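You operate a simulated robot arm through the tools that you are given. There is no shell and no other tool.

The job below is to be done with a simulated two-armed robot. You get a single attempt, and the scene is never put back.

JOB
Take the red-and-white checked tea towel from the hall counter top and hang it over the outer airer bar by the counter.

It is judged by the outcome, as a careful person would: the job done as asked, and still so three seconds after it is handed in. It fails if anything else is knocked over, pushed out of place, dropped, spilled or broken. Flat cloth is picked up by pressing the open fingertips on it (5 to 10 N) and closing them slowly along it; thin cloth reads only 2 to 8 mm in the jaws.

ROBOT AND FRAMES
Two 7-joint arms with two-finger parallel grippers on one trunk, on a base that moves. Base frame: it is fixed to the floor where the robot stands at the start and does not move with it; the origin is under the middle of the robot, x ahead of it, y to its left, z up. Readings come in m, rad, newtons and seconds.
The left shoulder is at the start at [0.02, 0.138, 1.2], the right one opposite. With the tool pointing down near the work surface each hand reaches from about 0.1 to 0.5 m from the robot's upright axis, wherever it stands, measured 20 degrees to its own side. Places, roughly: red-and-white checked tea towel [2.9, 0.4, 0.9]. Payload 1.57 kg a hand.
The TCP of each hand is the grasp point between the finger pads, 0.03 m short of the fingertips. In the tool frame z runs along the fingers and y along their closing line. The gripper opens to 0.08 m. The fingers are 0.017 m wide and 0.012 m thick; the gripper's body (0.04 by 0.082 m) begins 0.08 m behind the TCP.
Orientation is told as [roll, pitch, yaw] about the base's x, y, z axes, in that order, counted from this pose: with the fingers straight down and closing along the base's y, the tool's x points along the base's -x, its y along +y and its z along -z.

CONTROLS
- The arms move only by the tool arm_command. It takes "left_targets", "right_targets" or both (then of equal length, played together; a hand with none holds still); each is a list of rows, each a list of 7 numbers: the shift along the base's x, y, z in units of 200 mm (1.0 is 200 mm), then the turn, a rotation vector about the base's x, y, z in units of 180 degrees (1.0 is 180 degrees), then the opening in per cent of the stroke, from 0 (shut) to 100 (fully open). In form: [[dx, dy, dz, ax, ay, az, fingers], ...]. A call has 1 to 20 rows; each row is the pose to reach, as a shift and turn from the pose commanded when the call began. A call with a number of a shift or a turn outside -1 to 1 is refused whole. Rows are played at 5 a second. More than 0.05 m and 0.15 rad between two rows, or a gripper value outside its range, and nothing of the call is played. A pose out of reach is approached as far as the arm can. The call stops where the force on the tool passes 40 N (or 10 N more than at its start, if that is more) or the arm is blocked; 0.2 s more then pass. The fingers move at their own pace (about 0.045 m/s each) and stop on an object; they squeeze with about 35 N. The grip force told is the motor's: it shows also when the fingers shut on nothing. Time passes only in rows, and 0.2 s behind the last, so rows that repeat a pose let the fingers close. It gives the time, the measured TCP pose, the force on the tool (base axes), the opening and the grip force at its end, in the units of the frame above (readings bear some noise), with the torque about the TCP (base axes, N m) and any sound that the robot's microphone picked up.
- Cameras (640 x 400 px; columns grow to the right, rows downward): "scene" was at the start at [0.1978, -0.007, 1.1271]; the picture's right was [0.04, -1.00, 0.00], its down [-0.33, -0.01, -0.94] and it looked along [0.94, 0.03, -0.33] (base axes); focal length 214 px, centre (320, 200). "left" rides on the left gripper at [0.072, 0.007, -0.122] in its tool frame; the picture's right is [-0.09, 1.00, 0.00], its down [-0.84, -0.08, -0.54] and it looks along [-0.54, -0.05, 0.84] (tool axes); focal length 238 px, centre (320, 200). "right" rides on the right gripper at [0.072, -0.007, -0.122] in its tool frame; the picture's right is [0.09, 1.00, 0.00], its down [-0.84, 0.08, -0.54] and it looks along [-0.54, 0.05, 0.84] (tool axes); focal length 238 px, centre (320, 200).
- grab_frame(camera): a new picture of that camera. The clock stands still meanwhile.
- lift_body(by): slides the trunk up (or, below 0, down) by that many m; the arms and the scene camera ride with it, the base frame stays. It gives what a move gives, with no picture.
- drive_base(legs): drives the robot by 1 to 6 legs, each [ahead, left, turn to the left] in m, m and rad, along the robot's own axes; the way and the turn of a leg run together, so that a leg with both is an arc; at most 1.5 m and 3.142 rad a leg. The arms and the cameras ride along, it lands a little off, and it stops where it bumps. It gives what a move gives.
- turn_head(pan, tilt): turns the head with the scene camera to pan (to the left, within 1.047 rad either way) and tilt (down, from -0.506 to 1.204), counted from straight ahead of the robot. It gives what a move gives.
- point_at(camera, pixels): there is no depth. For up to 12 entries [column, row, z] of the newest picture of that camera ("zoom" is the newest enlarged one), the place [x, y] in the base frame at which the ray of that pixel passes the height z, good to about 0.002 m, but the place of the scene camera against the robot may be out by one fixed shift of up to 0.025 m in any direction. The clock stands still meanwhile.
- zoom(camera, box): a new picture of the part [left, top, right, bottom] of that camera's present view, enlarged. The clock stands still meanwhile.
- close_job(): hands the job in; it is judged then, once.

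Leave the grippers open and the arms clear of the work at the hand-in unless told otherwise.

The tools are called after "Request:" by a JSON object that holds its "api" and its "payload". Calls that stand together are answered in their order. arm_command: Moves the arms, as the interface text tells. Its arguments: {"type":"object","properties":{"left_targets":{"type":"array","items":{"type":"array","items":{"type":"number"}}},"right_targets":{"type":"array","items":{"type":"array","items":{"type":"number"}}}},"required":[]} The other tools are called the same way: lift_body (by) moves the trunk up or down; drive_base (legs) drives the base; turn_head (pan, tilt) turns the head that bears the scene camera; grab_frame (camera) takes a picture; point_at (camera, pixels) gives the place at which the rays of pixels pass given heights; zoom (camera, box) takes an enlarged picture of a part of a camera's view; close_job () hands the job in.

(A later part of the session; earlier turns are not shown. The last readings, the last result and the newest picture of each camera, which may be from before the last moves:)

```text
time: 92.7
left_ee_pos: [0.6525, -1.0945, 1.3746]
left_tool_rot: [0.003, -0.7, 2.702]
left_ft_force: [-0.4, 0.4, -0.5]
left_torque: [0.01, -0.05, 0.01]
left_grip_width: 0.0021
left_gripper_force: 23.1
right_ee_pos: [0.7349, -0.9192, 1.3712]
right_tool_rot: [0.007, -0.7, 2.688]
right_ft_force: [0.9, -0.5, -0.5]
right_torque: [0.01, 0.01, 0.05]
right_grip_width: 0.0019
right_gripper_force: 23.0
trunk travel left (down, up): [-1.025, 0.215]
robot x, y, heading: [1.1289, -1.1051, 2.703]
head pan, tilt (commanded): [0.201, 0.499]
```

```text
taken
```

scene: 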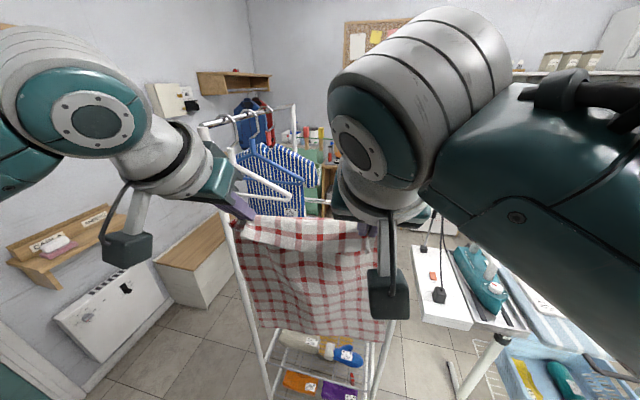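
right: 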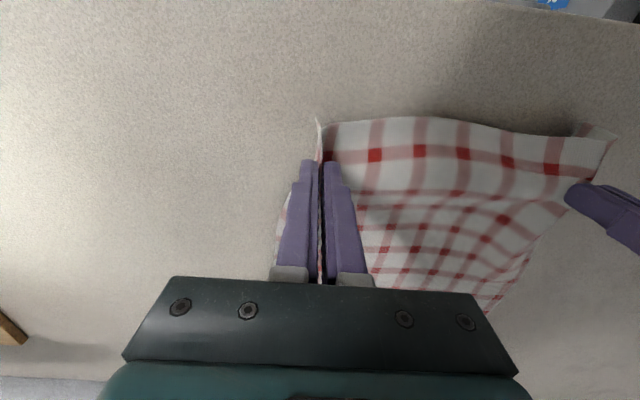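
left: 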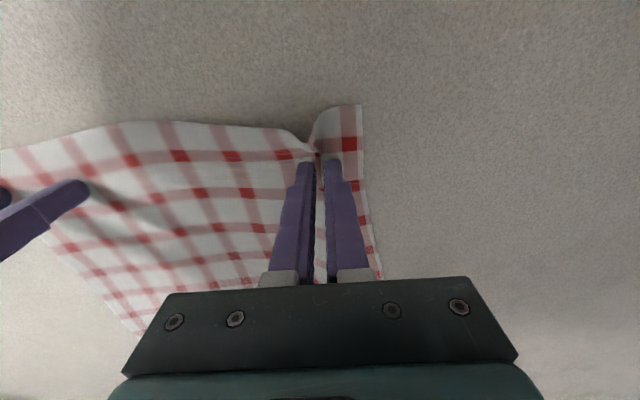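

The tilt worked: the hands are at n≈1.06, centred at u≈-0.61. The bar is at n≈0.88, so they're still on my side of it (n is the distance toward the counter). Now I'll raise the trunk 0.14 m so that the towel's hem clears the bar, and check.

Request:
{"api": "lift_body", "payload": {"by": 0.14}}

Request:
{"api": "turn_head", "payload": {"pan": 0.25, "tilt": 0.75}}

Request:
{"api": "grab_frame", "payload": {"camera": "scene"}}

Request:
{"api": "grab_frame", "payload": {"camera": "left"}}

Request:
{"api": "grab_frame", "payload": {"camera": "right"}}

```text
time: 94.4
left_ee_pos: [0.6533, -1.0934, 1.5143]
left_tool_rot: [0.002, -0.697, 2.704]
left_ft_force: [-0.1, 1.0, 0.0]
left_torque: [0.04, -0.02, 0.02]
left_grip_width: 0.0017
left_gripper_force: 23.5
right_ee_pos: [0.735, -0.9202, 1.511]
right_tool_rot: [0.005, -0.697, 2.69]
right_ft_force: [0.2, -0.3, 0.5]
right_torque: [0.0, -0.01, 0.04]
right_grip_width: 0.0021
right_gripper_force: 24.0
trunk travel left (down, up): [-1.165, 0.075]
robot x, y, heading: [1.1304, -1.1061, 2.695]
head pan, tilt (commanded): [0.201, 0.499]
```

```text
time: 95.2
left_ee_pos: [0.6532, -1.0938, 1.5146]
left_tool_rot: [0.003, -0.699, 2.704]
left_ft_force: [0.8, -0.3, -0.1]
left_torque: [0.02, 0.0, 0.0]
left_grip_width: 0.0019
left_gripper_force: 23.8
right_ee_pos: [0.7346, -0.9214, 1.5105]
right_tool_rot: [0.006, -0.696, 2.689]
right_ft_force: [-0.2, -1.1, 0.0]
right_torque: [-0.07, 0.02, 0.03]
right_grip_width: 0.002
right_gripper_force: 23.8
trunk travel left (down, up): [-1.165, 0.075]
robot x, y, heading: [1.1335, -1.109, 2.698]
head pan, tilt (commanded): [0.25, 0.75]
```

```text
taken
```

scene: 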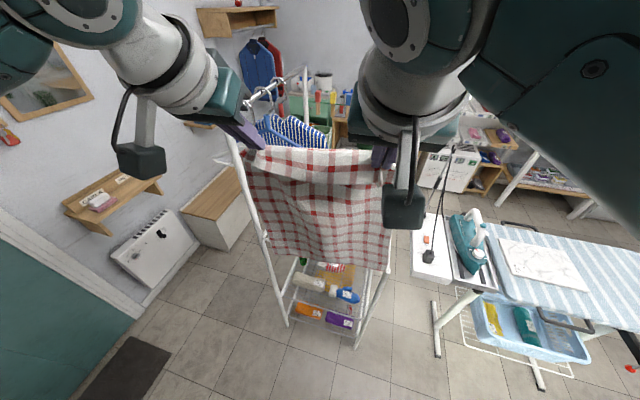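

```text
taken
```

left: 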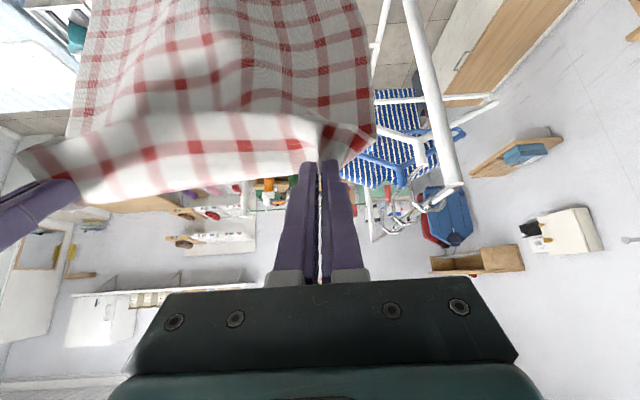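

```text
taken
```

right: 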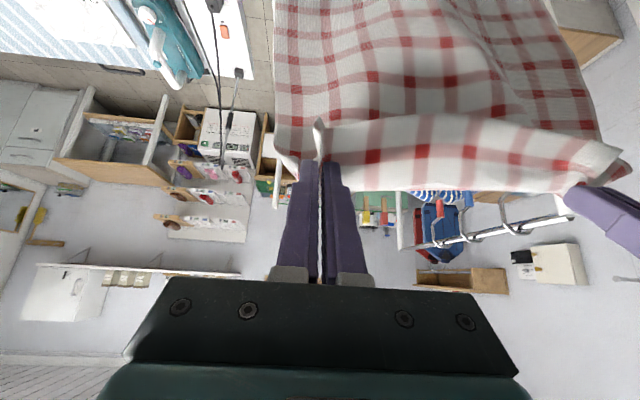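

The hem now hangs with the bar behind it. In the left hand camera the hanger's near tip shows at about (376,97), and the tall post's top at (455,185). I'll locate these and the bar from this calibrated camera.

Request:
{"api": "point_at", "payload": {"camera": "left", "pixels": [[376, 97, 1.2], [376, 97, 1.25], [376, 97, 1.3], [492, 98, 1.25], [455, 185, 1.5], [455, 185, 1.55], [410, 5, 1.0], [410, 5, 0.9], [440, 100, 1.2], [440, 100, 1.3]]}}

Request:
{"api": "zoom", "payload": {"camera": "left", "box": [340, 0, 520, 240]}}

Request:
{"api": "zoom", "payload": {"camera": "scene", "box": [200, 60, 420, 350]}}

```text
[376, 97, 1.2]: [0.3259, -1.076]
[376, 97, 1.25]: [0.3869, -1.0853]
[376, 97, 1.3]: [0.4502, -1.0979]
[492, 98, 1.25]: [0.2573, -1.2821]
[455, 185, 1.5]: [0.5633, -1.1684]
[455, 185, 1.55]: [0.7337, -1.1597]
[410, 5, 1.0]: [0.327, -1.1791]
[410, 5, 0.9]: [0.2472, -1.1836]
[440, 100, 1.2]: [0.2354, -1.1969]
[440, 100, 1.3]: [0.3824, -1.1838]
```

```text
1.67 times, centred on (430, 120) of left
```

zoom: 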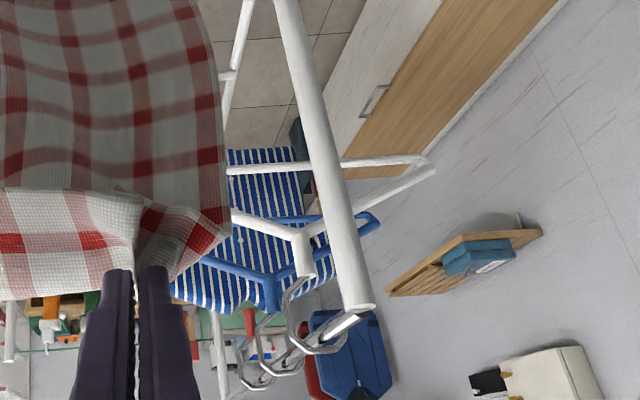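

```text
1.38 times, centred on (310, 205) of scene
```

zoom: 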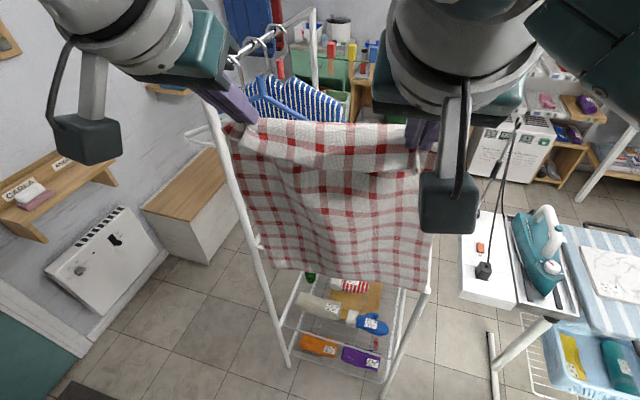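

I'll check where the outer bar's ends lie in this scene view, compared with the hem: probably (388,270) for the short post's top and (268,238) for the tall-post joint.

Request:
{"api": "zoom", "payload": {"camera": "scene", "box": [240, 200, 420, 312]}}

Request:
{"api": "point_at", "payload": {"camera": "scene", "pixels": [[388, 270, 1.0], [388, 270, 0.98], [268, 238, 1.0], [268, 238, 0.98], [275, 255, 1.15], [383, 268, 1.15], [275, 255, 1.2], [383, 268, 1.2], [355, 348, 0.0], [288, 325, 0.0]]}}

```text
3.56 times, centred on (330, 256) of scene
```

zoom: 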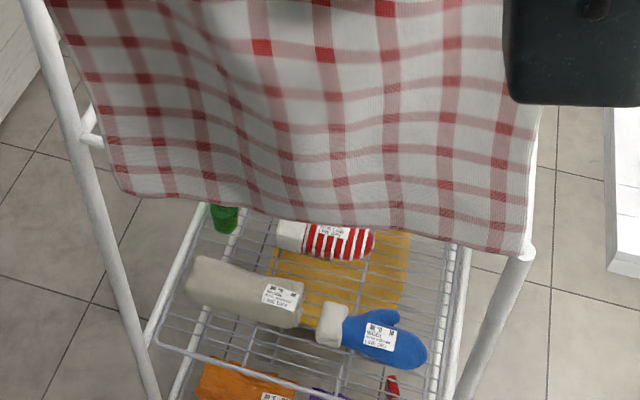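

```text
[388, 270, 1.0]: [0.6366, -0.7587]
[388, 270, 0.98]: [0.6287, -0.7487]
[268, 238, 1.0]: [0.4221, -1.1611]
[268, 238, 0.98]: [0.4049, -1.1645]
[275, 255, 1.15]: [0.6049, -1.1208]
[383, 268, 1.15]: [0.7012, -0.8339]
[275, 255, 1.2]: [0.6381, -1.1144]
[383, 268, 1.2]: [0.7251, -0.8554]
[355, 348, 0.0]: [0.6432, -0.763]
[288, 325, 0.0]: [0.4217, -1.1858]
```

The bar is at n≈0.885, z≈0.985; the hem is near z 1.2, clear above it. The hanger's near tip is at about u -0.75, n 0.79, z 1.25, so I'll also shift 2.5 cm right to keep the left gripper clear of it. Driving ahead 0.16 m now.

Request:
{"api": "drive_base", "payload": {"legs": [[0.16, -0.025, 0]]}}

Request:
{"api": "grab_frame", "payload": {"camera": "scene"}}

Request:
{"api": "grab_frame", "payload": {"camera": "left"}}

```text
time: 96.6
left_ee_pos: [0.5189, -1.0024, 1.5157]
left_tool_rot: [0.004, -0.699, 2.704]
left_ft_force: [-0.7, 0.5, 1.0]
left_torque: [0.03, 0.0, 0.02]
left_grip_width: 0.0019
left_gripper_force: 23.7
right_ee_pos: [0.6014, -0.8293, 1.511]
right_tool_rot: [0.005, -0.697, 2.689]
right_ft_force: [-0.7, 0.3, -0.5]
right_torque: [0.0, 0.01, 0.04]
right_grip_width: 0.002
right_gripper_force: 23.1
trunk travel left (down, up): [-1.165, 0.075]
robot x, y, heading: [0.9955, -1.0147, 2.699]
head pan, tilt (commanded): [0.25, 0.75]
```

```text
taken
```

scene: 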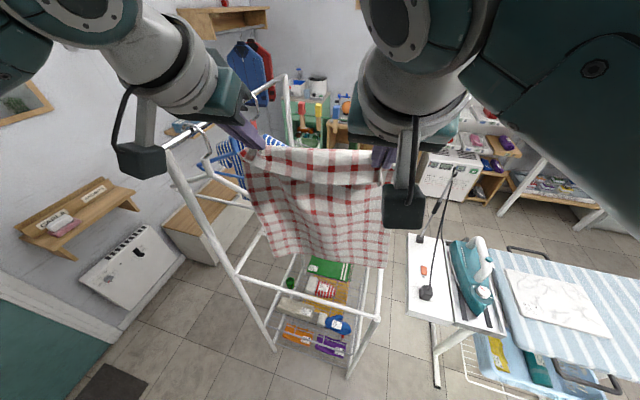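

```text
taken
```

left: 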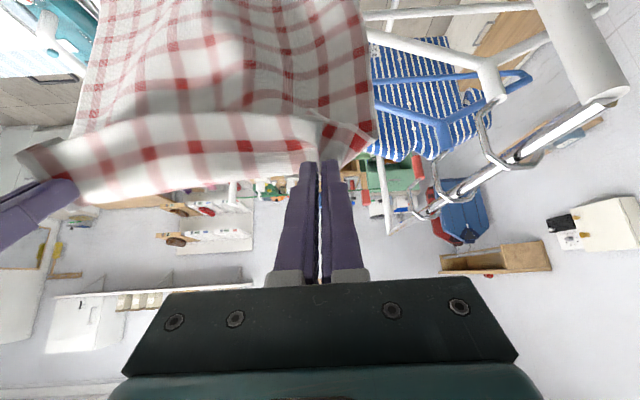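

The outer bar is now fully visible below the hem, from the tall-post joint (238,275) to the corner (380,318). I'll measure it with its current pixels, and check the hanger from the left camera.

Request:
{"api": "point_at", "payload": {"camera": "scene", "pixels": [[238, 275, 1.0], [380, 318, 1.0], [310, 296, 1.0], [378, 372, 0.0], [348, 378, 0.0], [275, 350, 0.0], [263, 232, 1.0], [385, 268, 1.0]]}}

Request:
{"api": "point_at", "payload": {"camera": "left", "pixels": [[372, 35, 1.25], [372, 35, 1.3], [365, 15, 1.2], [365, 15, 1.25], [497, 90, 1.35], [497, 90, 1.4], [610, 90, 1.5], [460, 185, 1.5]]}}

Request:
{"api": "zoom", "payload": {"camera": "scene", "box": [140, 120, 400, 340]}}

```text
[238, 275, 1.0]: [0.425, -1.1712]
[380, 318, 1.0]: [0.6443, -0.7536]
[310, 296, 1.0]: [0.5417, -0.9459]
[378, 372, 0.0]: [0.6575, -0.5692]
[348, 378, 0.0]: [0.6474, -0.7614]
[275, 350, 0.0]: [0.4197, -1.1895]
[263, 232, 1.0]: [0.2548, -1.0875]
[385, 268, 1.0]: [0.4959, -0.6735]
```

```text
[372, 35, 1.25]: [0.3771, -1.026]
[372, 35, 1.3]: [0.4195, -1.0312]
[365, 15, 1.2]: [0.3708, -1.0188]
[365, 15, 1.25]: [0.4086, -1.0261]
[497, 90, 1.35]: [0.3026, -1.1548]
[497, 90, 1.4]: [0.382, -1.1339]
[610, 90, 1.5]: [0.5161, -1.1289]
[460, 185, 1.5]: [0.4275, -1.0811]
```

```text
1.82 times, centred on (270, 230) of scene
```

zoom: 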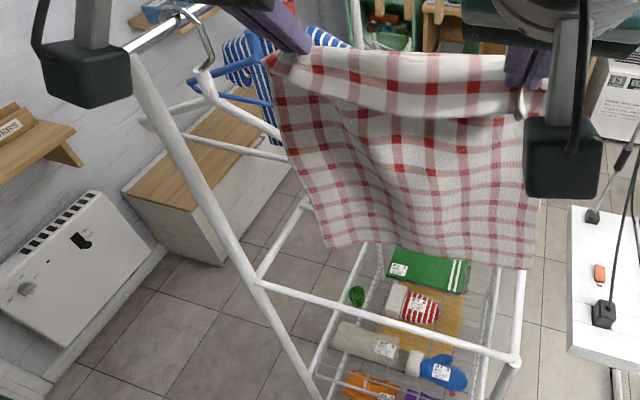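

The bar at mid-towel is at n≈0.90, right under the hands (n=0.90). I'll move both hands 5.5 cm further forward at this height so the towel hangs just beyond the outer bar, between it and the second bar.

Request:
{"api": "arm_command", "payload": {"left_targets": [[-0.083, 0.039, 0, 0, 0, 0, 0], [-0.165, 0.079, 0, 0, 0, 0, 0], [-0.248, 0.118, 0, 0, 0, 0, 0], [-0.248, 0.118, 0, 0, 0, 0, 0], [-0.248, 0.118, 0, 0, 0, 0, 0]], "right_targets": [[-0.083, 0.039, 0, 0, 0, 0, 0], [-0.165, 0.079, 0, 0, 0, 0, 0], [-0.248, 0.118, 0, 0, 0, 0, 0], [-0.248, 0.118, 0, 0, 0, 0, 0], [-0.248, 0.118, 0, 0, 0, 0, 0]]}}

Request:
{"api": "grab_frame", "payload": {"camera": "scene"}}

Request:
{"api": "grab_frame", "payload": {"camera": "left"}}

```text
time: 97.8
left_ee_pos: [0.4706, -0.9804, 1.5137]
left_tool_rot: [0.002, -0.698, 2.704]
left_ft_force: [-0.1, 0.1, -0.8]
left_torque: [0.03, -0.01, -0.01]
left_grip_width: 0.0019
left_gripper_force: 23.9
right_ee_pos: [0.5507, -0.8054, 1.5116]
right_tool_rot: [0.005, -0.7, 2.689]
right_ft_force: [-0.5, -0.5, 0.6]
right_torque: [-0.03, -0.02, 0.04]
right_grip_width: 0.002
right_gripper_force: 23.7
trunk travel left (down, up): [-1.165, 0.075]
robot x, y, heading: [0.9936, -1.014, 2.701]
head pan, tilt (commanded): [0.25, 0.75]
```

```text
taken
```

scene: 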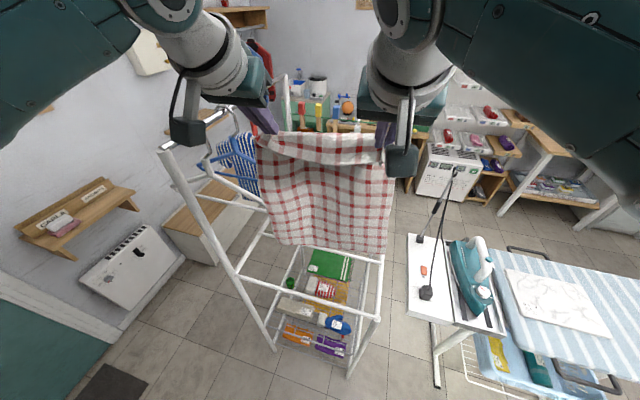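

```text
taken
```

left: 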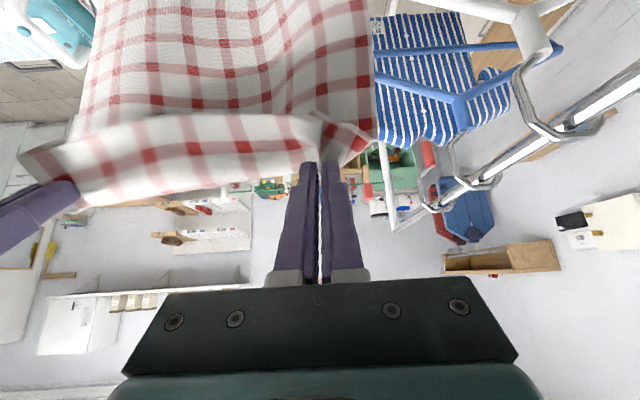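

The hands are at n≈0.847. I'll zoom in on the towel's left edge next to the white hanger, and on the bar and hem, before lowering.

Request:
{"api": "zoom", "payload": {"camera": "scene", "box": [160, 100, 320, 200]}}

Request:
{"api": "zoom", "payload": {"camera": "scene", "box": [220, 200, 400, 325]}}

```text
4.00 times, centred on (240, 150) of scene
```

zoom: 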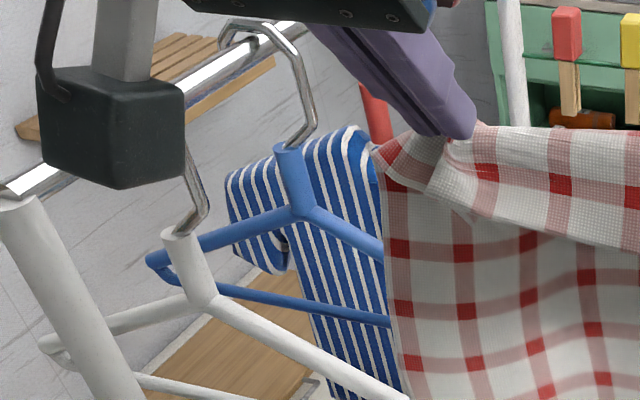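

```text
3.20 times, centred on (310, 262) of scene
```

zoom: 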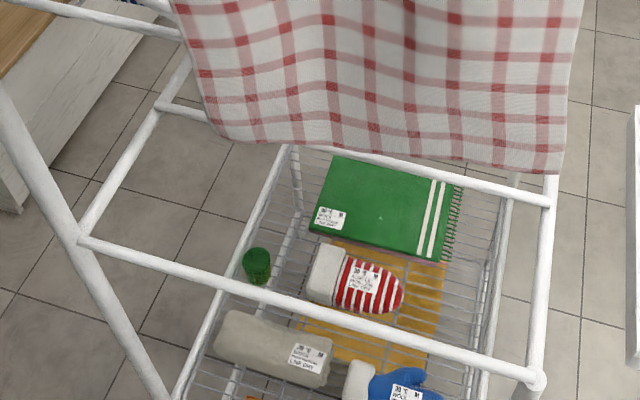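

The towel's left edge hangs in front of the white hanger's arm, which runs to about scene (260,199). I'll check that arm's place against the left fingers.

Request:
{"api": "point_at", "payload": {"camera": "scene", "pixels": [[260, 199, 1.22], [260, 199, 1.27], [260, 199, 1.32], [208, 168, 1.32], [208, 168, 1.37], [208, 168, 1.42], [167, 150, 1.5], [167, 150, 1.45], [264, 201, 1.25], [171, 189, 1.27]]}}

```text
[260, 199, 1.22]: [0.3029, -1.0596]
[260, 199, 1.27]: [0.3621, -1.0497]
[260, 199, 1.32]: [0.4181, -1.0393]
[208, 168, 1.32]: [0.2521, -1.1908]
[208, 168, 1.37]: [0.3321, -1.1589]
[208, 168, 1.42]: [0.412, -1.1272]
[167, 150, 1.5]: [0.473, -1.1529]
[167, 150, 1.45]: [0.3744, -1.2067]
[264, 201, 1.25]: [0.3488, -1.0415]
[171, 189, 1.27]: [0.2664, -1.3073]
```

The hanger's near tip works out at about n 0.82–0.84, u -0.70, z 1.27, very close to where the left fingers would come down. I'll change the plan: drape from my side instead, crossing the bar low (TCP z≈1.06, well under the hanger) and pushing the held edge over the bar. First I'll check where the striped shirt ends.

Request:
{"api": "point_at", "payload": {"camera": "left", "pixels": [[376, 22, 1.0], [376, 22, 1.05], [376, 22, 1.1], [455, 14, 1.05], [376, 75, 1.2], [376, 75, 1.25], [460, 105, 1.35], [460, 105, 1.4]]}}

Request:
{"api": "point_at", "payload": {"camera": "scene", "pixels": [[234, 151, 1.35], [234, 151, 1.4], [278, 243, 1.2], [384, 253, 1.2], [259, 104, 1.5]]}}

```text
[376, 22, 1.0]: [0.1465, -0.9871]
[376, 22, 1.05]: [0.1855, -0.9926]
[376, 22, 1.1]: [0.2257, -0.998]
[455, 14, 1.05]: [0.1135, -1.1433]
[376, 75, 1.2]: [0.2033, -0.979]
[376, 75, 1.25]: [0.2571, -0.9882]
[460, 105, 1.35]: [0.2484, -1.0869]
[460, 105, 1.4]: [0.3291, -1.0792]
```

```text
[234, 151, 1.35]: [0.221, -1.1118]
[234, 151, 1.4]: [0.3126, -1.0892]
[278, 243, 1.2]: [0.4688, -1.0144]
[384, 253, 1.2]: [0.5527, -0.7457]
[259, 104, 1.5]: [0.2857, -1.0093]
```

The shirt and blue hanger lie at n≤0.70 and well above z 1.06, so a low crossing is clear. I'll back up 0.17 m with 5 cm left, then lower the trunk so the hands come down on my side of the bar.

Request:
{"api": "drive_base", "payload": {"legs": [[-0.17, 0, 0], [0, 0.05, 0]]}}

Request:
{"api": "lift_body", "payload": {"by": -0.4}}

Request:
{"api": "grab_frame", "payload": {"camera": "scene"}}

```text
time: 99.8
left_ee_pos: [0.605, -1.1006, 1.5127]
left_tool_rot: [0.002, -0.697, 2.707]
left_ft_force: [0.4, 0.5, -0.7]
left_torque: [0.02, 0.05, 0.04]
left_grip_width: 0.0019
left_gripper_force: 23.5
right_ee_pos: [0.6852, -0.9255, 1.5115]
right_tool_rot: [0.004, -0.698, 2.689]
right_ft_force: [0.3, 0.1, -0.5]
right_torque: [-0.02, 0.0, 0.04]
right_grip_width: 0.0021
right_gripper_force: 24.2
trunk travel left (down, up): [-1.165, 0.075]
robot x, y, heading: [1.1299, -1.1375, 2.697]
head pan, tilt (commanded): [0.25, 0.75]
```

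```text
time: 103.6
left_ee_pos: [0.6049, -1.0995, 1.1129]
left_tool_rot: [0.002, -0.698, 2.705]
left_ft_force: [-1.1, 0.6, 0.6]
left_torque: [0.06, -0.04, 0.0]
left_grip_width: 0.0018
left_gripper_force: 23.7
right_ee_pos: [0.6839, -0.9254, 1.112]
right_tool_rot: [0.004, -0.699, 2.689]
right_ft_force: [-0.3, -0.8, -0.6]
right_torque: [-0.03, 0.01, 0.05]
right_grip_width: 0.002
right_gripper_force: 24.1
trunk travel left (down, up): [-0.765, 0.475]
robot x, y, heading: [1.1336, -1.1387, 2.707]
head pan, tilt (commanded): [0.25, 0.75]
```

```text
taken
```

scene: 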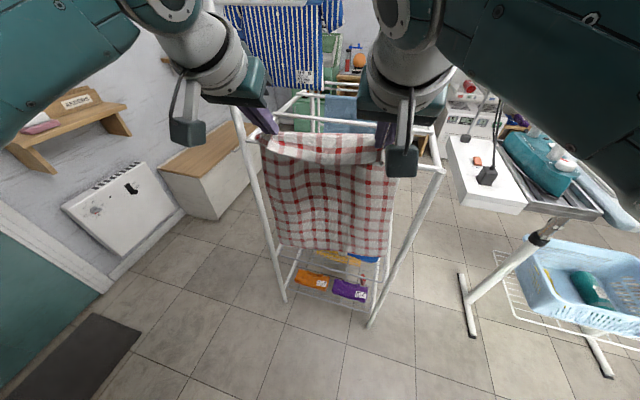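

The hands are now at z 1.11, n≈1.017, still in front of the bar, with the towel hanging. I'll zoom to see the bar relative to the fingers.

Request:
{"api": "zoom", "payload": {"camera": "scene", "box": [220, 80, 460, 230]}}

Request:
{"api": "grab_frame", "payload": {"camera": "left"}}

Request:
{"api": "grab_frame", "payload": {"camera": "right"}}

```text
2.67 times, centred on (340, 155) of scene
```

zoom: 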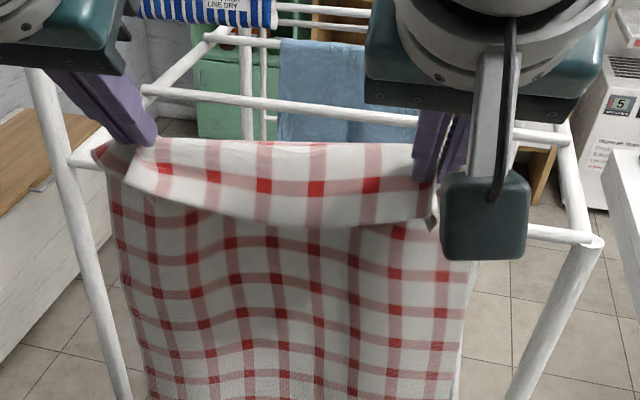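

```text
taken
```

left: 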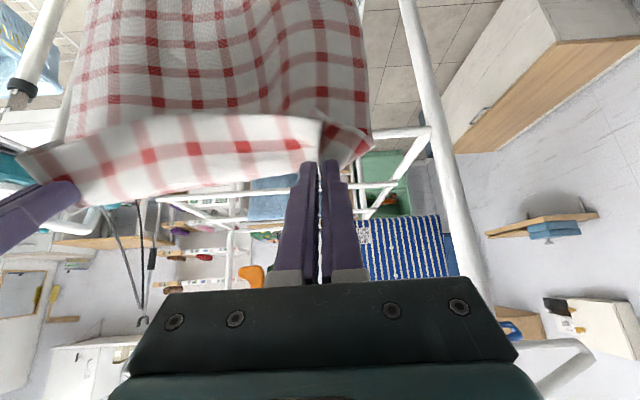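

```text
taken
```

right: 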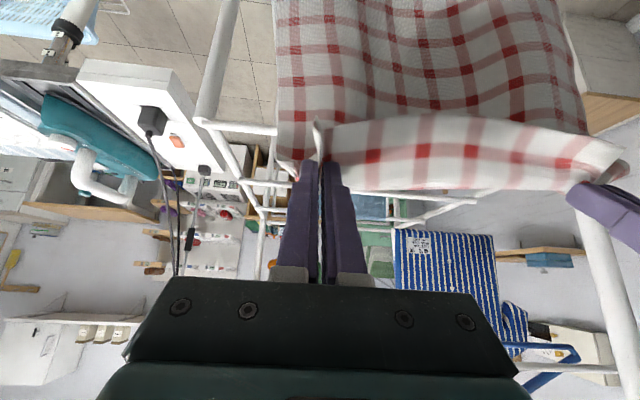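

The hand cameras (calibrated to the arms) see the bar: right cam at (245,127), corner at (205,122); left cam at (400,133). I'll locate it from these.

Request:
{"api": "point_at", "payload": {"camera": "right", "pixels": [[245, 127, 0.96], [245, 127, 0.98], [245, 127, 1.0], [205, 122, 0.98], [205, 122, 1.0], [265, 205, 0.98], [240, 0, 0.0]]}}

Request:
{"api": "point_at", "payload": {"camera": "left", "pixels": [[400, 133, 0.96], [400, 133, 0.98], [400, 133, 1.0], [430, 130, 0.98], [430, 130, 1.0], [375, 187, 0.98]]}}

```text
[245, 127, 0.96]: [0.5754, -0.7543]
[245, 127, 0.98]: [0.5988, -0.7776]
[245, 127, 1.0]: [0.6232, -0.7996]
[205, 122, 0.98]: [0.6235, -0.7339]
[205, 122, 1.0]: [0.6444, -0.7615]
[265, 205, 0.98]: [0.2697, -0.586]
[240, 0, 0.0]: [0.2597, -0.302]
```

```text
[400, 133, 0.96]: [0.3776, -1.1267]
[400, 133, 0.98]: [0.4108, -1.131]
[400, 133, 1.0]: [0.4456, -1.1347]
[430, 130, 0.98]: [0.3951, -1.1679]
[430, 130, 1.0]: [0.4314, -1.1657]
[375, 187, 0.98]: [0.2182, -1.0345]
```

Bar: z≈0.995, n≈0.90 at the middle. Before crossing I'll look straight down to see how far my base reaches relative to the airer's legs.

Request:
{"api": "turn_head", "payload": {"pan": 0.0, "tilt": 1.2}}

Request:
{"api": "grab_frame", "payload": {"camera": "scene"}}

```text
time: 104.5
left_ee_pos: [0.6045, -1.0994, 1.1123]
left_tool_rot: [0.002, -0.7, 2.707]
left_ft_force: [0.0, 0.7, 0.3]
left_torque: [0.05, 0.0, 0.01]
left_grip_width: 0.0017
left_gripper_force: 23.5
right_ee_pos: [0.6853, -0.9253, 1.1114]
right_tool_rot: [0.006, -0.699, 2.689]
right_ft_force: [-0.8, -0.9, -0.4]
right_torque: [-0.02, -0.02, 0.05]
right_grip_width: 0.0022
right_gripper_force: 24.0
trunk travel left (down, up): [-0.765, 0.475]
robot x, y, heading: [1.131, -1.1379, 2.701]
head pan, tilt (commanded): [0.0, 1.201]
```

```text
taken
```

scene: 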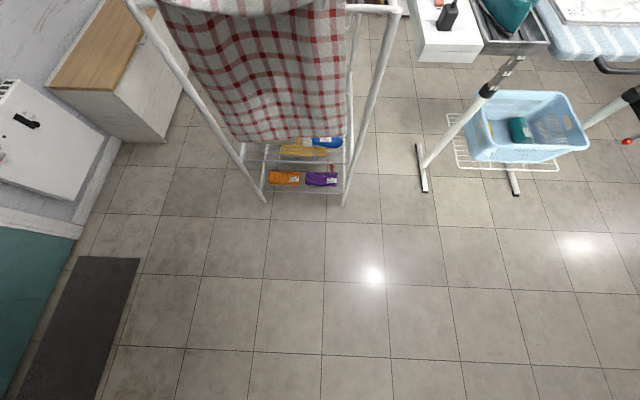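

My base isn't visible even at the bottom of the picture. I'll measure the floor points to see where that view reaches and the legs' feet.

Request:
{"api": "point_at", "payload": {"camera": "scene", "pixels": [[320, 399, 0.0], [320, 300, 0.0], [264, 200, 0.0], [344, 203, 0.0], [423, 192, 0.0], [516, 195, 0.0], [320, 399, 0.25]]}}

```text
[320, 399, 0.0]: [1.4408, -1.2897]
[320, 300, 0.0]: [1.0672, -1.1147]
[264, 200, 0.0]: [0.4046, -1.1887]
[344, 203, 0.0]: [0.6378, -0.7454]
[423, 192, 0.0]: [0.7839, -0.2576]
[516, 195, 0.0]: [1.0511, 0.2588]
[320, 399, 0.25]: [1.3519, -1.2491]
```

The airer's feet are at n≈0.88–0.90, and I was at n 1.335 earlier without a bump, so I'll stay near that and let the arms do the last bit. First I'll tilt 0.15 rad further and lower 4 cm (TCP z≈1.07).

Request:
{"api": "arm_command", "payload": {"left_targets": [[0, 0, -0.07, 0.0068, 0.0144, 0, 0], [0, 0, -0.14, 0.0136, 0.0288, 0, 0], [0, 0, -0.2, 0.0204, 0.0432, 0, 0], [0, 0, -0.2, 0.0204, 0.0432, 0, 0]], "right_targets": [[0, 0, -0.07, 0.0068, 0.0144, 0, 0], [0, 0, -0.14, 0.0136, 0.0288, 0, 0], [0, 0, -0.2, 0.0204, 0.0432, 0, 0], [0, 0, -0.2, 0.0204, 0.0432, 0, 0]]}}

Request:
{"api": "turn_head", "payload": {"pan": 0.5, "tilt": 0.4}}

Request:
{"api": "grab_frame", "payload": {"camera": "scene"}}

```text
time: 105.5
left_ee_pos: [0.605, -1.0991, 1.0717]
left_tool_rot: [0.003, -0.848, 2.706]
left_ft_force: [0.8, 0.5, 0.0]
left_torque: [0.05, -0.03, -0.01]
left_grip_width: 0.0018
left_gripper_force: 23.0
right_ee_pos: [0.6855, -0.926, 1.0695]
right_tool_rot: [0.007, -0.85, 2.688]
right_ft_force: [-1.0, -0.6, 0.1]
right_torque: [0.0, -0.02, 0.06]
right_grip_width: 0.002
right_gripper_force: 23.6
trunk travel left (down, up): [-0.765, 0.475]
robot x, y, heading: [1.1341, -1.14, 2.702]
head pan, tilt (commanded): [0.0, 1.201]
```

```text
time: 106.7
left_ee_pos: [0.605, -1.0988, 1.0724]
left_tool_rot: [0.003, -0.848, 2.706]
left_ft_force: [0.0, 0.3, -0.4]
left_torque: [0.01, 0.0, 0.04]
left_grip_width: 0.0019
left_gripper_force: 23.1
right_ee_pos: [0.684, -0.9251, 1.0711]
right_tool_rot: [0.006, -0.849, 2.688]
right_ft_force: [-0.9, -1.1, -0.3]
right_torque: [-0.01, -0.01, 0.03]
right_grip_width: 0.0022
right_gripper_force: 23.5
trunk travel left (down, up): [-0.765, 0.475]
robot x, y, heading: [1.128, -1.1382, 2.698]
head pan, tilt (commanded): [0.499, 0.4]
```

```text
taken
```

scene: 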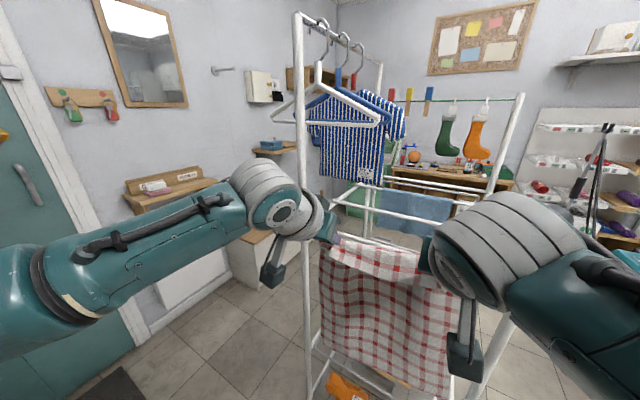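

This view is very clear: the left wrist passes right of the tall post (x≈302) and under the white hanger, whose bottom bar is at z≈1.27. The hands at z 1.07 will pass below it. I'll drive ahead 0.18 m, carrying the fingertips over the bar.

Request:
{"api": "drive_base", "payload": {"legs": [[0.1, 0, 0]]}}

Request:
{"api": "grab_frame", "payload": {"camera": "scene"}}

```text
time: 107.8
left_ee_pos: [0.5126, -1.0576, 1.0724]
left_tool_rot: [0.002, -0.846, 2.705]
left_ft_force: [0.5, 1.8, -0.2]
left_torque: [0.04, 0.0, 0.01]
left_grip_width: 0.0022
left_gripper_force: 23.7
right_ee_pos: [0.593, -0.8817, 1.0705]
right_tool_rot: [0.007, -0.848, 2.687]
right_ft_force: [-0.4, -0.8, -0.4]
right_torque: [-0.01, 0.02, 0.07]
right_grip_width: 0.002
right_gripper_force: 24.2
trunk travel left (down, up): [-0.765, 0.475]
robot x, y, heading: [1.0404, -1.0911, 2.7]
head pan, tilt (commanded): [0.499, 0.4]
```

```text
taken
```

scene: 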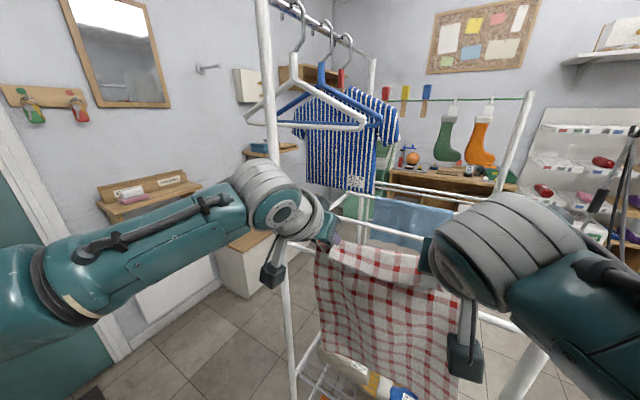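

The fingertips are just over the bar now and forces are nil. The pole sits behind and left of the left wrist with room to spare. I'll drive another 0.08 m ahead.

Request:
{"api": "drive_base", "payload": {"legs": [[0.08, 0, 0]]}}

Request:
{"api": "grab_frame", "payload": {"camera": "scene"}}

Request:
{"api": "grab_frame", "payload": {"camera": "left"}}

Request:
{"api": "grab_frame", "payload": {"camera": "right"}}

```text
time: 108.9
left_ee_pos: [0.4415, -1.0209, 1.0724]
left_tool_rot: [0.002, -0.845, 2.703]
left_ft_force: [-0.3, 0.7, -0.1]
left_torque: [0.02, -0.02, 0.01]
left_grip_width: 0.0017
left_gripper_force: 23.9
right_ee_pos: [0.5211, -0.8469, 1.0701]
right_tool_rot: [0.007, -0.847, 2.686]
right_ft_force: [-0.1, -1.0, 0.2]
right_torque: [0.01, 0.02, 0.05]
right_grip_width: 0.002
right_gripper_force: 23.4
trunk travel left (down, up): [-0.765, 0.475]
robot x, y, heading: [0.9634, -1.061, 2.698]
head pan, tilt (commanded): [0.499, 0.4]
```

```text
taken
```

scene: 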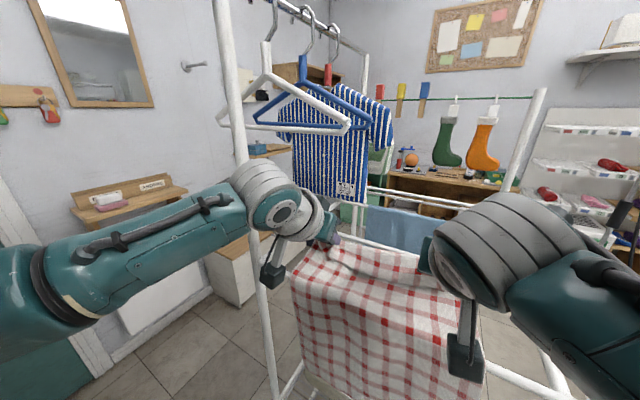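

```text
taken
```

left: 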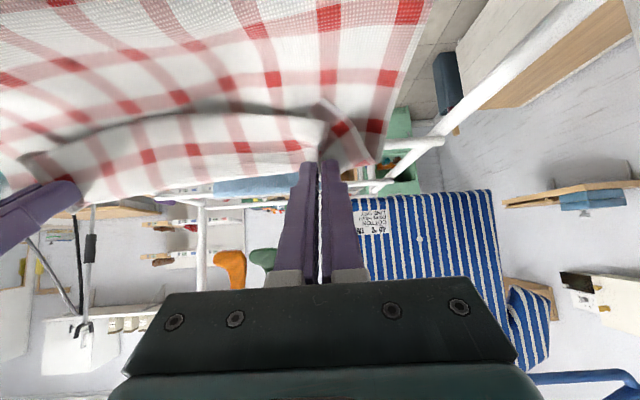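

```text
taken
```

right: 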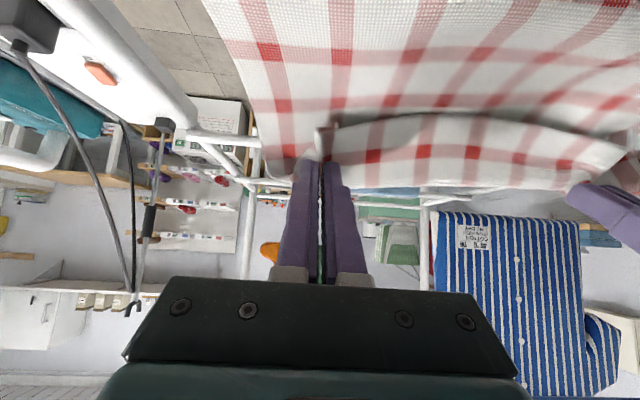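

The towel now bends over the outer bar, with the held edge beyond it at n≈0.836 and the hem hanging on my side. I'll push the hands 6 cm further with the arms so that roughly half lies past the bar.

Request:
{"api": "arm_command", "payload": {"left_targets": [[-0.068, 0.032, 0, 0, 0, 0, 0], [-0.136, 0.065, 0, 0, 0, 0, 0], [-0.203, 0.097, 0, 0, 0, 0, 0], [-0.271, 0.129, 0, 0, 0, 0, 0], [-0.271, 0.129, 0, 0, 0, 0, 0], [-0.271, 0.129, 0, 0, 0, 0, 0]], "right_targets": [[-0.068, 0.032, 0, 0, 0, 0, 0], [-0.136, 0.065, 0, 0, 0, 0, 0], [-0.203, 0.097, 0, 0, 0, 0, 0], [-0.271, 0.129, 0, 0, 0, 0, 0], [-0.271, 0.129, 0, 0, 0, 0, 0], [-0.271, 0.129, 0, 0, 0, 0, 0]]}}

Request:
{"api": "turn_head", "payload": {"pan": 0.25, "tilt": 0.7}}

Request:
{"api": "grab_frame", "payload": {"camera": "scene"}}

Request:
{"api": "grab_frame", "payload": {"camera": "left"}}

Request:
{"api": "grab_frame", "payload": {"camera": "right"}}

```text
time: 110.3
left_ee_pos: [0.3858, -0.9952, 1.0728]
left_tool_rot: [0.002, -0.847, 2.703]
left_ft_force: [0.0, 0.2, -0.9]
left_torque: [0.02, -0.02, 0.0]
left_grip_width: 0.0016
left_gripper_force: 23.7
right_ee_pos: [0.4661, -0.8211, 1.0723]
right_tool_rot: [0.011, -0.847, 2.689]
right_ft_force: [0.2, -0.7, 0.0]
right_torque: [-0.03, 0.01, 0.04]
right_grip_width: 0.0021
right_gripper_force: 23.6
trunk travel left (down, up): [-0.765, 0.475]
robot x, y, heading: [0.9658, -1.0609, 2.696]
head pan, tilt (commanded): [0.499, 0.4]
```

```text
time: 111.1
left_ee_pos: [0.3851, -0.9949, 1.0717]
left_tool_rot: [0.002, -0.847, 2.704]
left_ft_force: [0.4, 0.8, -0.2]
left_torque: [0.03, -0.05, 0.01]
left_grip_width: 0.0016
left_gripper_force: 23.4
right_ee_pos: [0.466, -0.8212, 1.0713]
right_tool_rot: [0.008, -0.847, 2.687]
right_ft_force: [0.1, -1.6, 0.7]
right_torque: [-0.01, 0.03, 0.05]
right_grip_width: 0.0019
right_gripper_force: 23.7
trunk travel left (down, up): [-0.765, 0.475]
robot x, y, heading: [0.9643, -1.0601, 2.701]
head pan, tilt (commanded): [0.25, 0.7]
```

```text
taken
```

scene: 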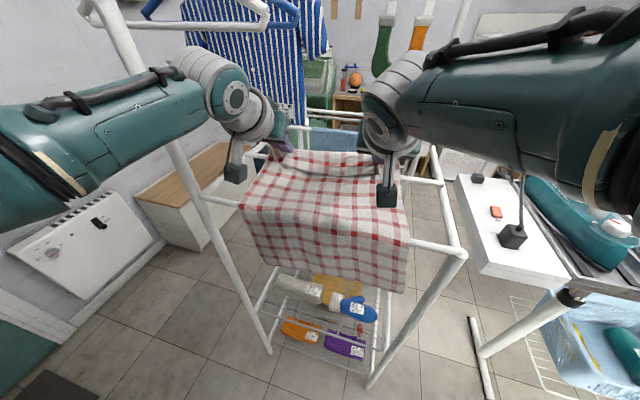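

```text
taken
```

left: 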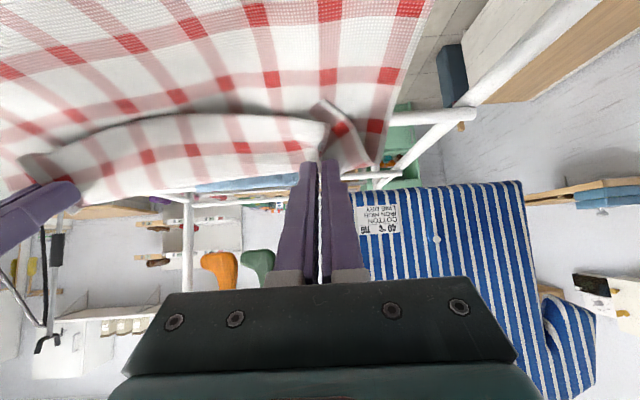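

```text
taken
```

right: 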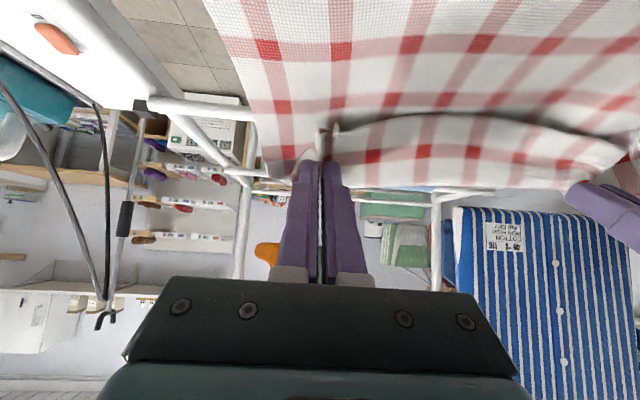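

The towel now lies over the outer bar from (243,207) to (405,240), with the hem hanging on my side to (270,265)–(405,292) and the held edge beyond. I'll check how long the near side is.

Request:
{"api": "point_at", "payload": {"camera": "scene", "pixels": [[270, 265, 0.8], [270, 265, 0.85], [404, 292, 0.8], [404, 292, 0.85], [330, 275, 0.8], [330, 275, 0.85], [243, 207, 1.02], [405, 240, 1.02]]}}

Request:
{"api": "zoom", "payload": {"camera": "scene", "box": [190, 120, 480, 302]}}

```text
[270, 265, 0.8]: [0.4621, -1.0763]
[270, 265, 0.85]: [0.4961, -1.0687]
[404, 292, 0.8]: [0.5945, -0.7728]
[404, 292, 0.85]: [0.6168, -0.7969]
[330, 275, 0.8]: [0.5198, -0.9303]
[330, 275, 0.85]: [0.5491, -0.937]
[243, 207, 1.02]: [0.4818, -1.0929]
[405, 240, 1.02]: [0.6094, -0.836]
```

```text
2.20 times, centred on (335, 211) of scene
```

zoom: 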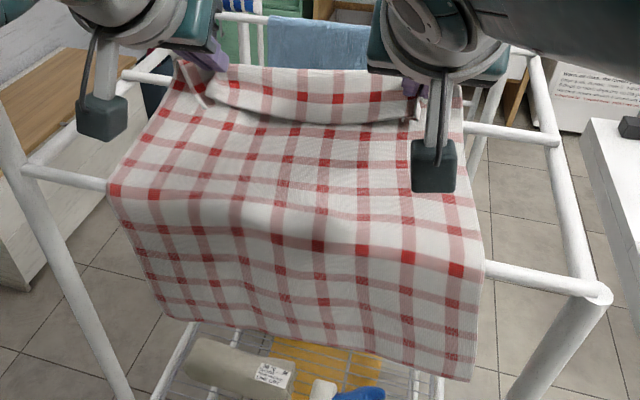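

The near side hangs about 0.14–0.15 m and the inner part is a bit longer, which is reasonably balanced. I'll ease the hands down and slightly back (4.5 cm back, 4.7 cm down) so the held flap sinks between the two bars before release.

Request:
{"api": "arm_command", "payload": {"left_targets": [[0.05, -0.024, -0.06, 0, 0, 0, 0], [0.1, -0.048, -0.12, 0, 0, 0, 0], [0.15, -0.073, -0.18, 0, 0, 0, 0], [0.203, -0.097, -0.235, 0, 0, 0, 0], [0.203, -0.097, -0.235, 0, 0, 0, 0], [0.203, -0.097, -0.235, 0, 0, 0, 0]], "right_targets": [[0.05, -0.024, -0.06, 0, 0, 0, 0], [0.1, -0.048, -0.12, 0, 0, 0, 0], [0.15, -0.073, -0.18, 0, 0, 0, 0], [0.203, -0.097, -0.235, 0, 0, 0, 0], [0.203, -0.097, -0.235, 0, 0, 0, 0], [0.203, -0.097, -0.235, 0, 0, 0, 0]]}}

Request:
{"api": "grab_frame", "payload": {"camera": "scene"}}

Request:
{"api": "zoom", "payload": {"camera": "scene", "box": [190, 120, 480, 302]}}

Request:
{"api": "grab_frame", "payload": {"camera": "left"}}

Request:
{"api": "grab_frame", "payload": {"camera": "right"}}

```text
time: 112.5
left_ee_pos: [0.4264, -1.0158, 1.0262]
left_tool_rot: [0.003, -0.847, 2.704]
left_ft_force: [0.6, 0.7, -0.7]
left_torque: [0.02, 0.01, 0.0]
left_grip_width: 0.002
left_gripper_force: 23.6
right_ee_pos: [0.5093, -0.8382, 1.0234]
right_tool_rot: [0.006, -0.847, 2.688]
right_ft_force: [0.2, -0.6, -0.6]
right_torque: [-0.01, 0.01, 0.04]
right_grip_width: 0.0021
right_gripper_force: 23.7
trunk travel left (down, up): [-0.765, 0.475]
robot x, y, heading: [0.9673, -1.061, 2.703]
head pan, tilt (commanded): [0.25, 0.7]
```

```text
taken
```

scene: 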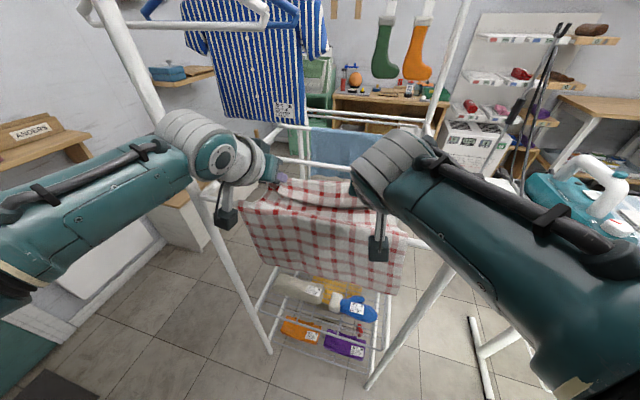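

```text
2.20 times, centred on (335, 211) of scene
```

zoom: 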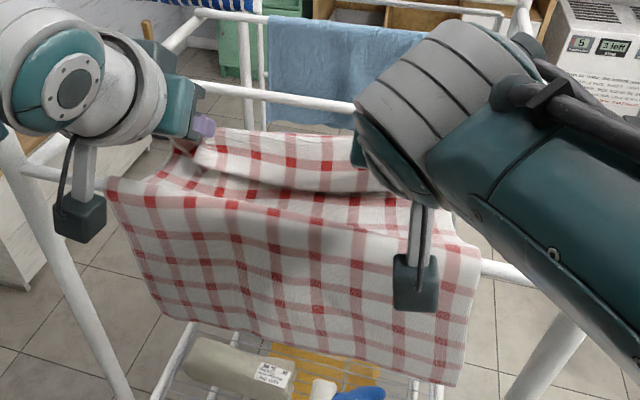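

```text
taken
```

left: 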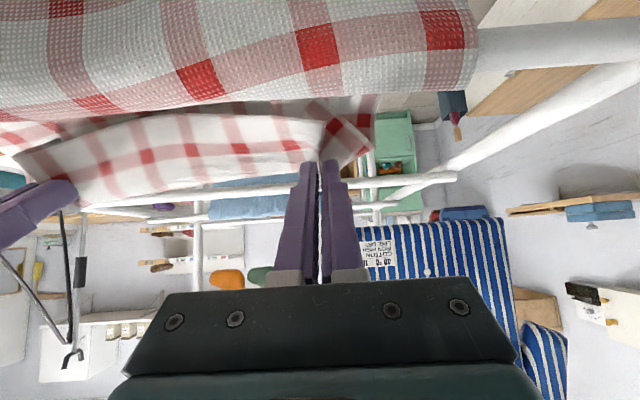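

```text
taken
```

right: 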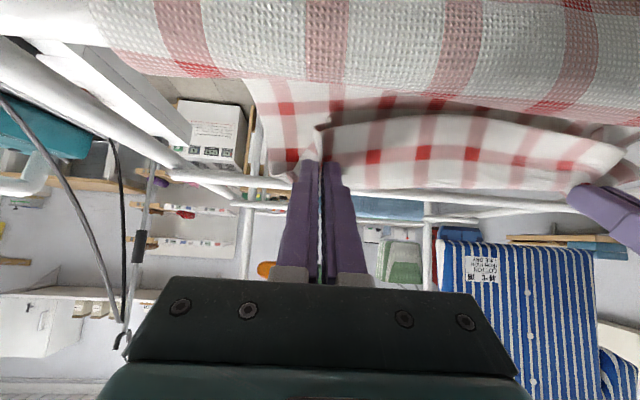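

The towel is wrapped over the bar, and the held flap has sunk between the outer bar and the second bar. Forces are nil. Now I'll open both grippers gently.

Request:
{"api": "arm_command", "payload": {"left_targets": [[0, 0, 0, 0, 0, 0, 8], [0, 0, 0, 0, 0, 0, 16], [0, 0, 0, 0, 0, 0, 24], [0, 0, 0, 0, 0, 0, 34], [0, 0, 0, 0, 0, 0, 44], [0, 0, 0, 0, 0, 0, 55], [0, 0, 0, 0, 0, 0, 55], [0, 0, 0, 0, 0, 0, 55]], "right_targets": [[0, 0, 0, 0, 0, 0, 8], [0, 0, 0, 0, 0, 0, 16], [0, 0, 0, 0, 0, 0, 24], [0, 0, 0, 0, 0, 0, 34], [0, 0, 0, 0, 0, 0, 44], [0, 0, 0, 0, 0, 0, 55], [0, 0, 0, 0, 0, 0, 55], [0, 0, 0, 0, 0, 0, 55]]}}

Request:
{"api": "grab_frame", "payload": {"camera": "scene"}}

Request:
{"api": "grab_frame", "payload": {"camera": "left"}}

Request:
{"api": "grab_frame", "payload": {"camera": "right"}}

```text
time: 114.3
left_ee_pos: [0.426, -1.0158, 1.0264]
left_tool_rot: [0.002, -0.846, 2.704]
left_ft_force: [-0.8, 0.4, 0.9]
left_torque: [-0.01, -0.01, -0.01]
left_grip_width: 0.0438
left_gripper_force: 0.1
right_ee_pos: [0.5073, -0.8402, 1.023]
right_tool_rot: [0.006, -0.849, 2.689]
right_ft_force: [-0.5, -0.2, -0.9]
right_torque: [-0.02, 0.0, 0.0]
right_grip_width: 0.0441
right_gripper_force: 0.1
trunk travel left (down, up): [-0.765, 0.475]
robot x, y, heading: [0.9679, -1.0597, 2.699]
head pan, tilt (commanded): [0.25, 0.7]
```

```text
taken
```

scene: 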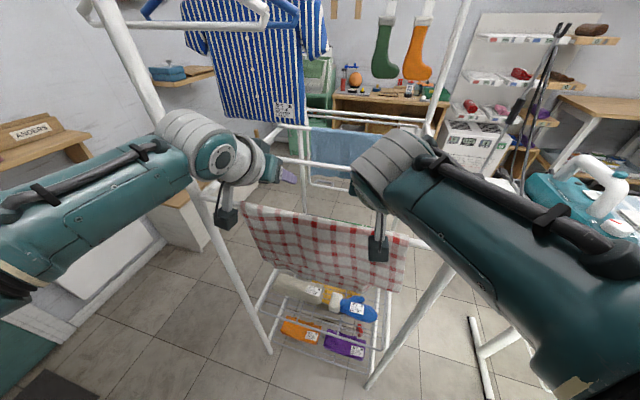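

```text
taken
```

left: 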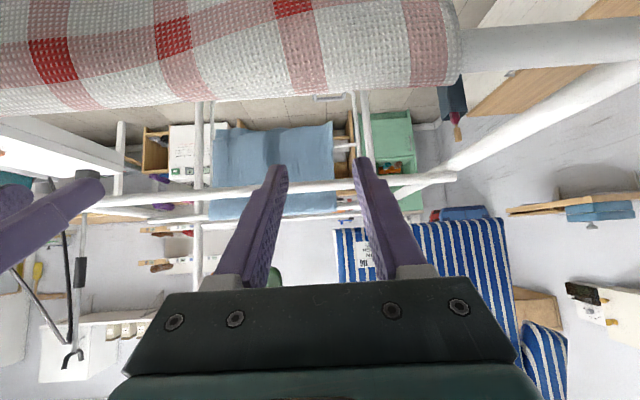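

```text
taken
```

right: 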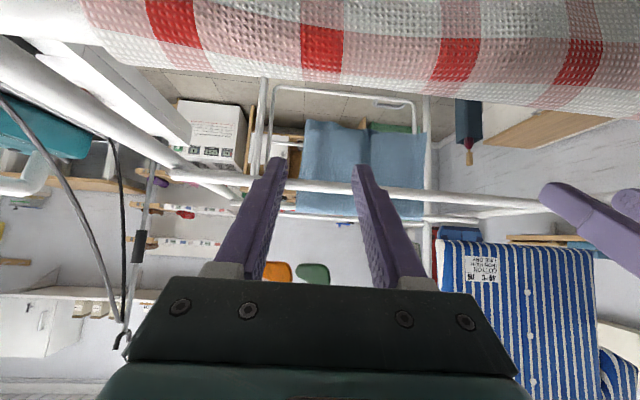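

Released: the towel hangs over the outer bar, its inner part has dropped between the bars, and the fingers are free of cloth. I'll now retreat both hands back and up along the tool axis.

Request:
{"api": "arm_command", "payload": {"left_targets": [[0.1, -0.048, 0.1, 0, 0, 0, 55], [0.22, -0.105, 0.21, 0, 0, 0, 55], [0.35, -0.166, 0.34, 0, 0, 0, 55], [0.48, -0.228, 0.47, 0, 0, 0, 55], [0.61, -0.29, 0.595, 0, 0, 0, 55], [0.61, -0.29, 0.595, 0, 0, 0, 55]], "right_targets": [[0.1, -0.048, 0.1, 0, 0, 0, 55], [0.22, -0.105, 0.21, 0, 0, 0, 55], [0.35, -0.166, 0.34, 0, 0, 0, 55], [0.48, -0.228, 0.47, 0, 0, 0, 55], [0.61, -0.29, 0.595, 0, 0, 0, 55], [0.61, -0.29, 0.595, 0, 0, 0, 55]]}}

Request:
{"api": "grab_frame", "payload": {"camera": "scene"}}

Request:
{"api": "grab_frame", "payload": {"camera": "left"}}

Request:
{"api": "grab_frame", "payload": {"camera": "right"}}

```text
time: 115.5
left_ee_pos: [0.5474, -1.0728, 1.1414]
left_tool_rot: [0.003, -0.848, 2.7]
left_ft_force: [-0.2, 0.2, 0.2]
left_torque: [-0.01, -0.02, -0.01]
left_grip_width: 0.0442
left_gripper_force: 0.0
right_ee_pos: [0.6523, -0.8313, 1.0955]
right_tool_rot: [-0.23, -0.783, 2.779]
right_ft_force: [-0.3, -0.3, 0.8]
right_torque: [0.0, -0.01, 0.02]
right_grip_width: 0.0441
right_gripper_force: 0.1
trunk travel left (down, up): [-0.765, 0.475]
robot x, y, heading: [0.9661, -1.0614, 2.702]
head pan, tilt (commanded): [0.25, 0.7]
stopped in row 6 (right hand): the arm was blocked; the commanded pose is now the measured one
```

```text
taken
```

scene: 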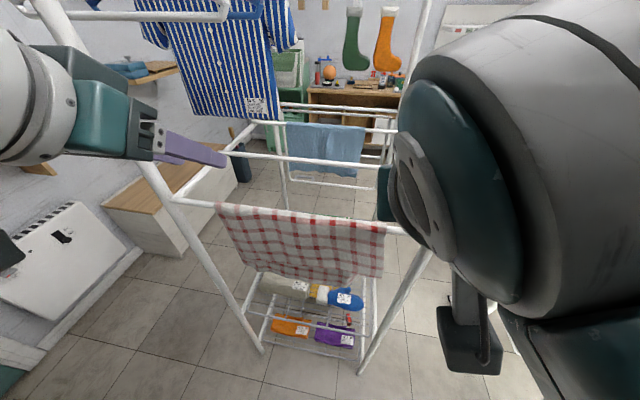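

```text
taken
```

left: 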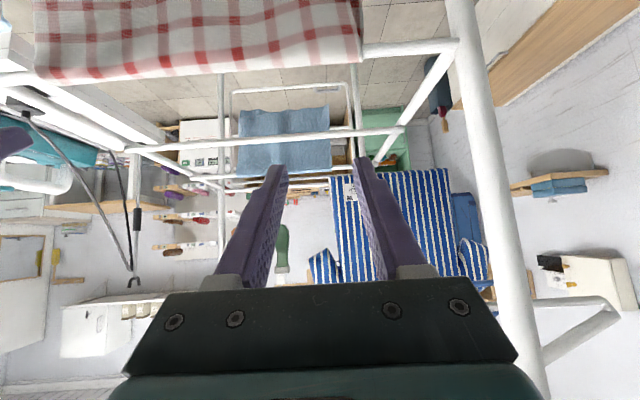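

```text
taken
```

right: 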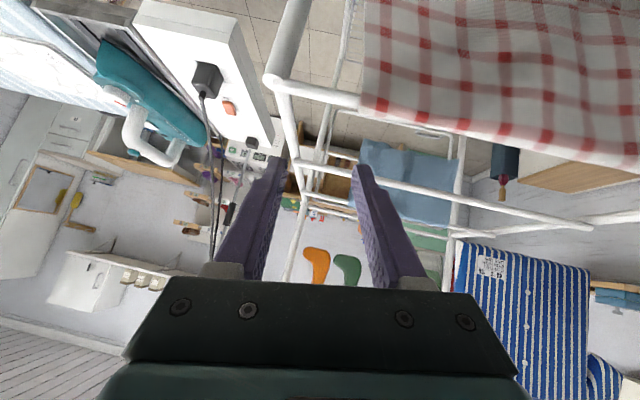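

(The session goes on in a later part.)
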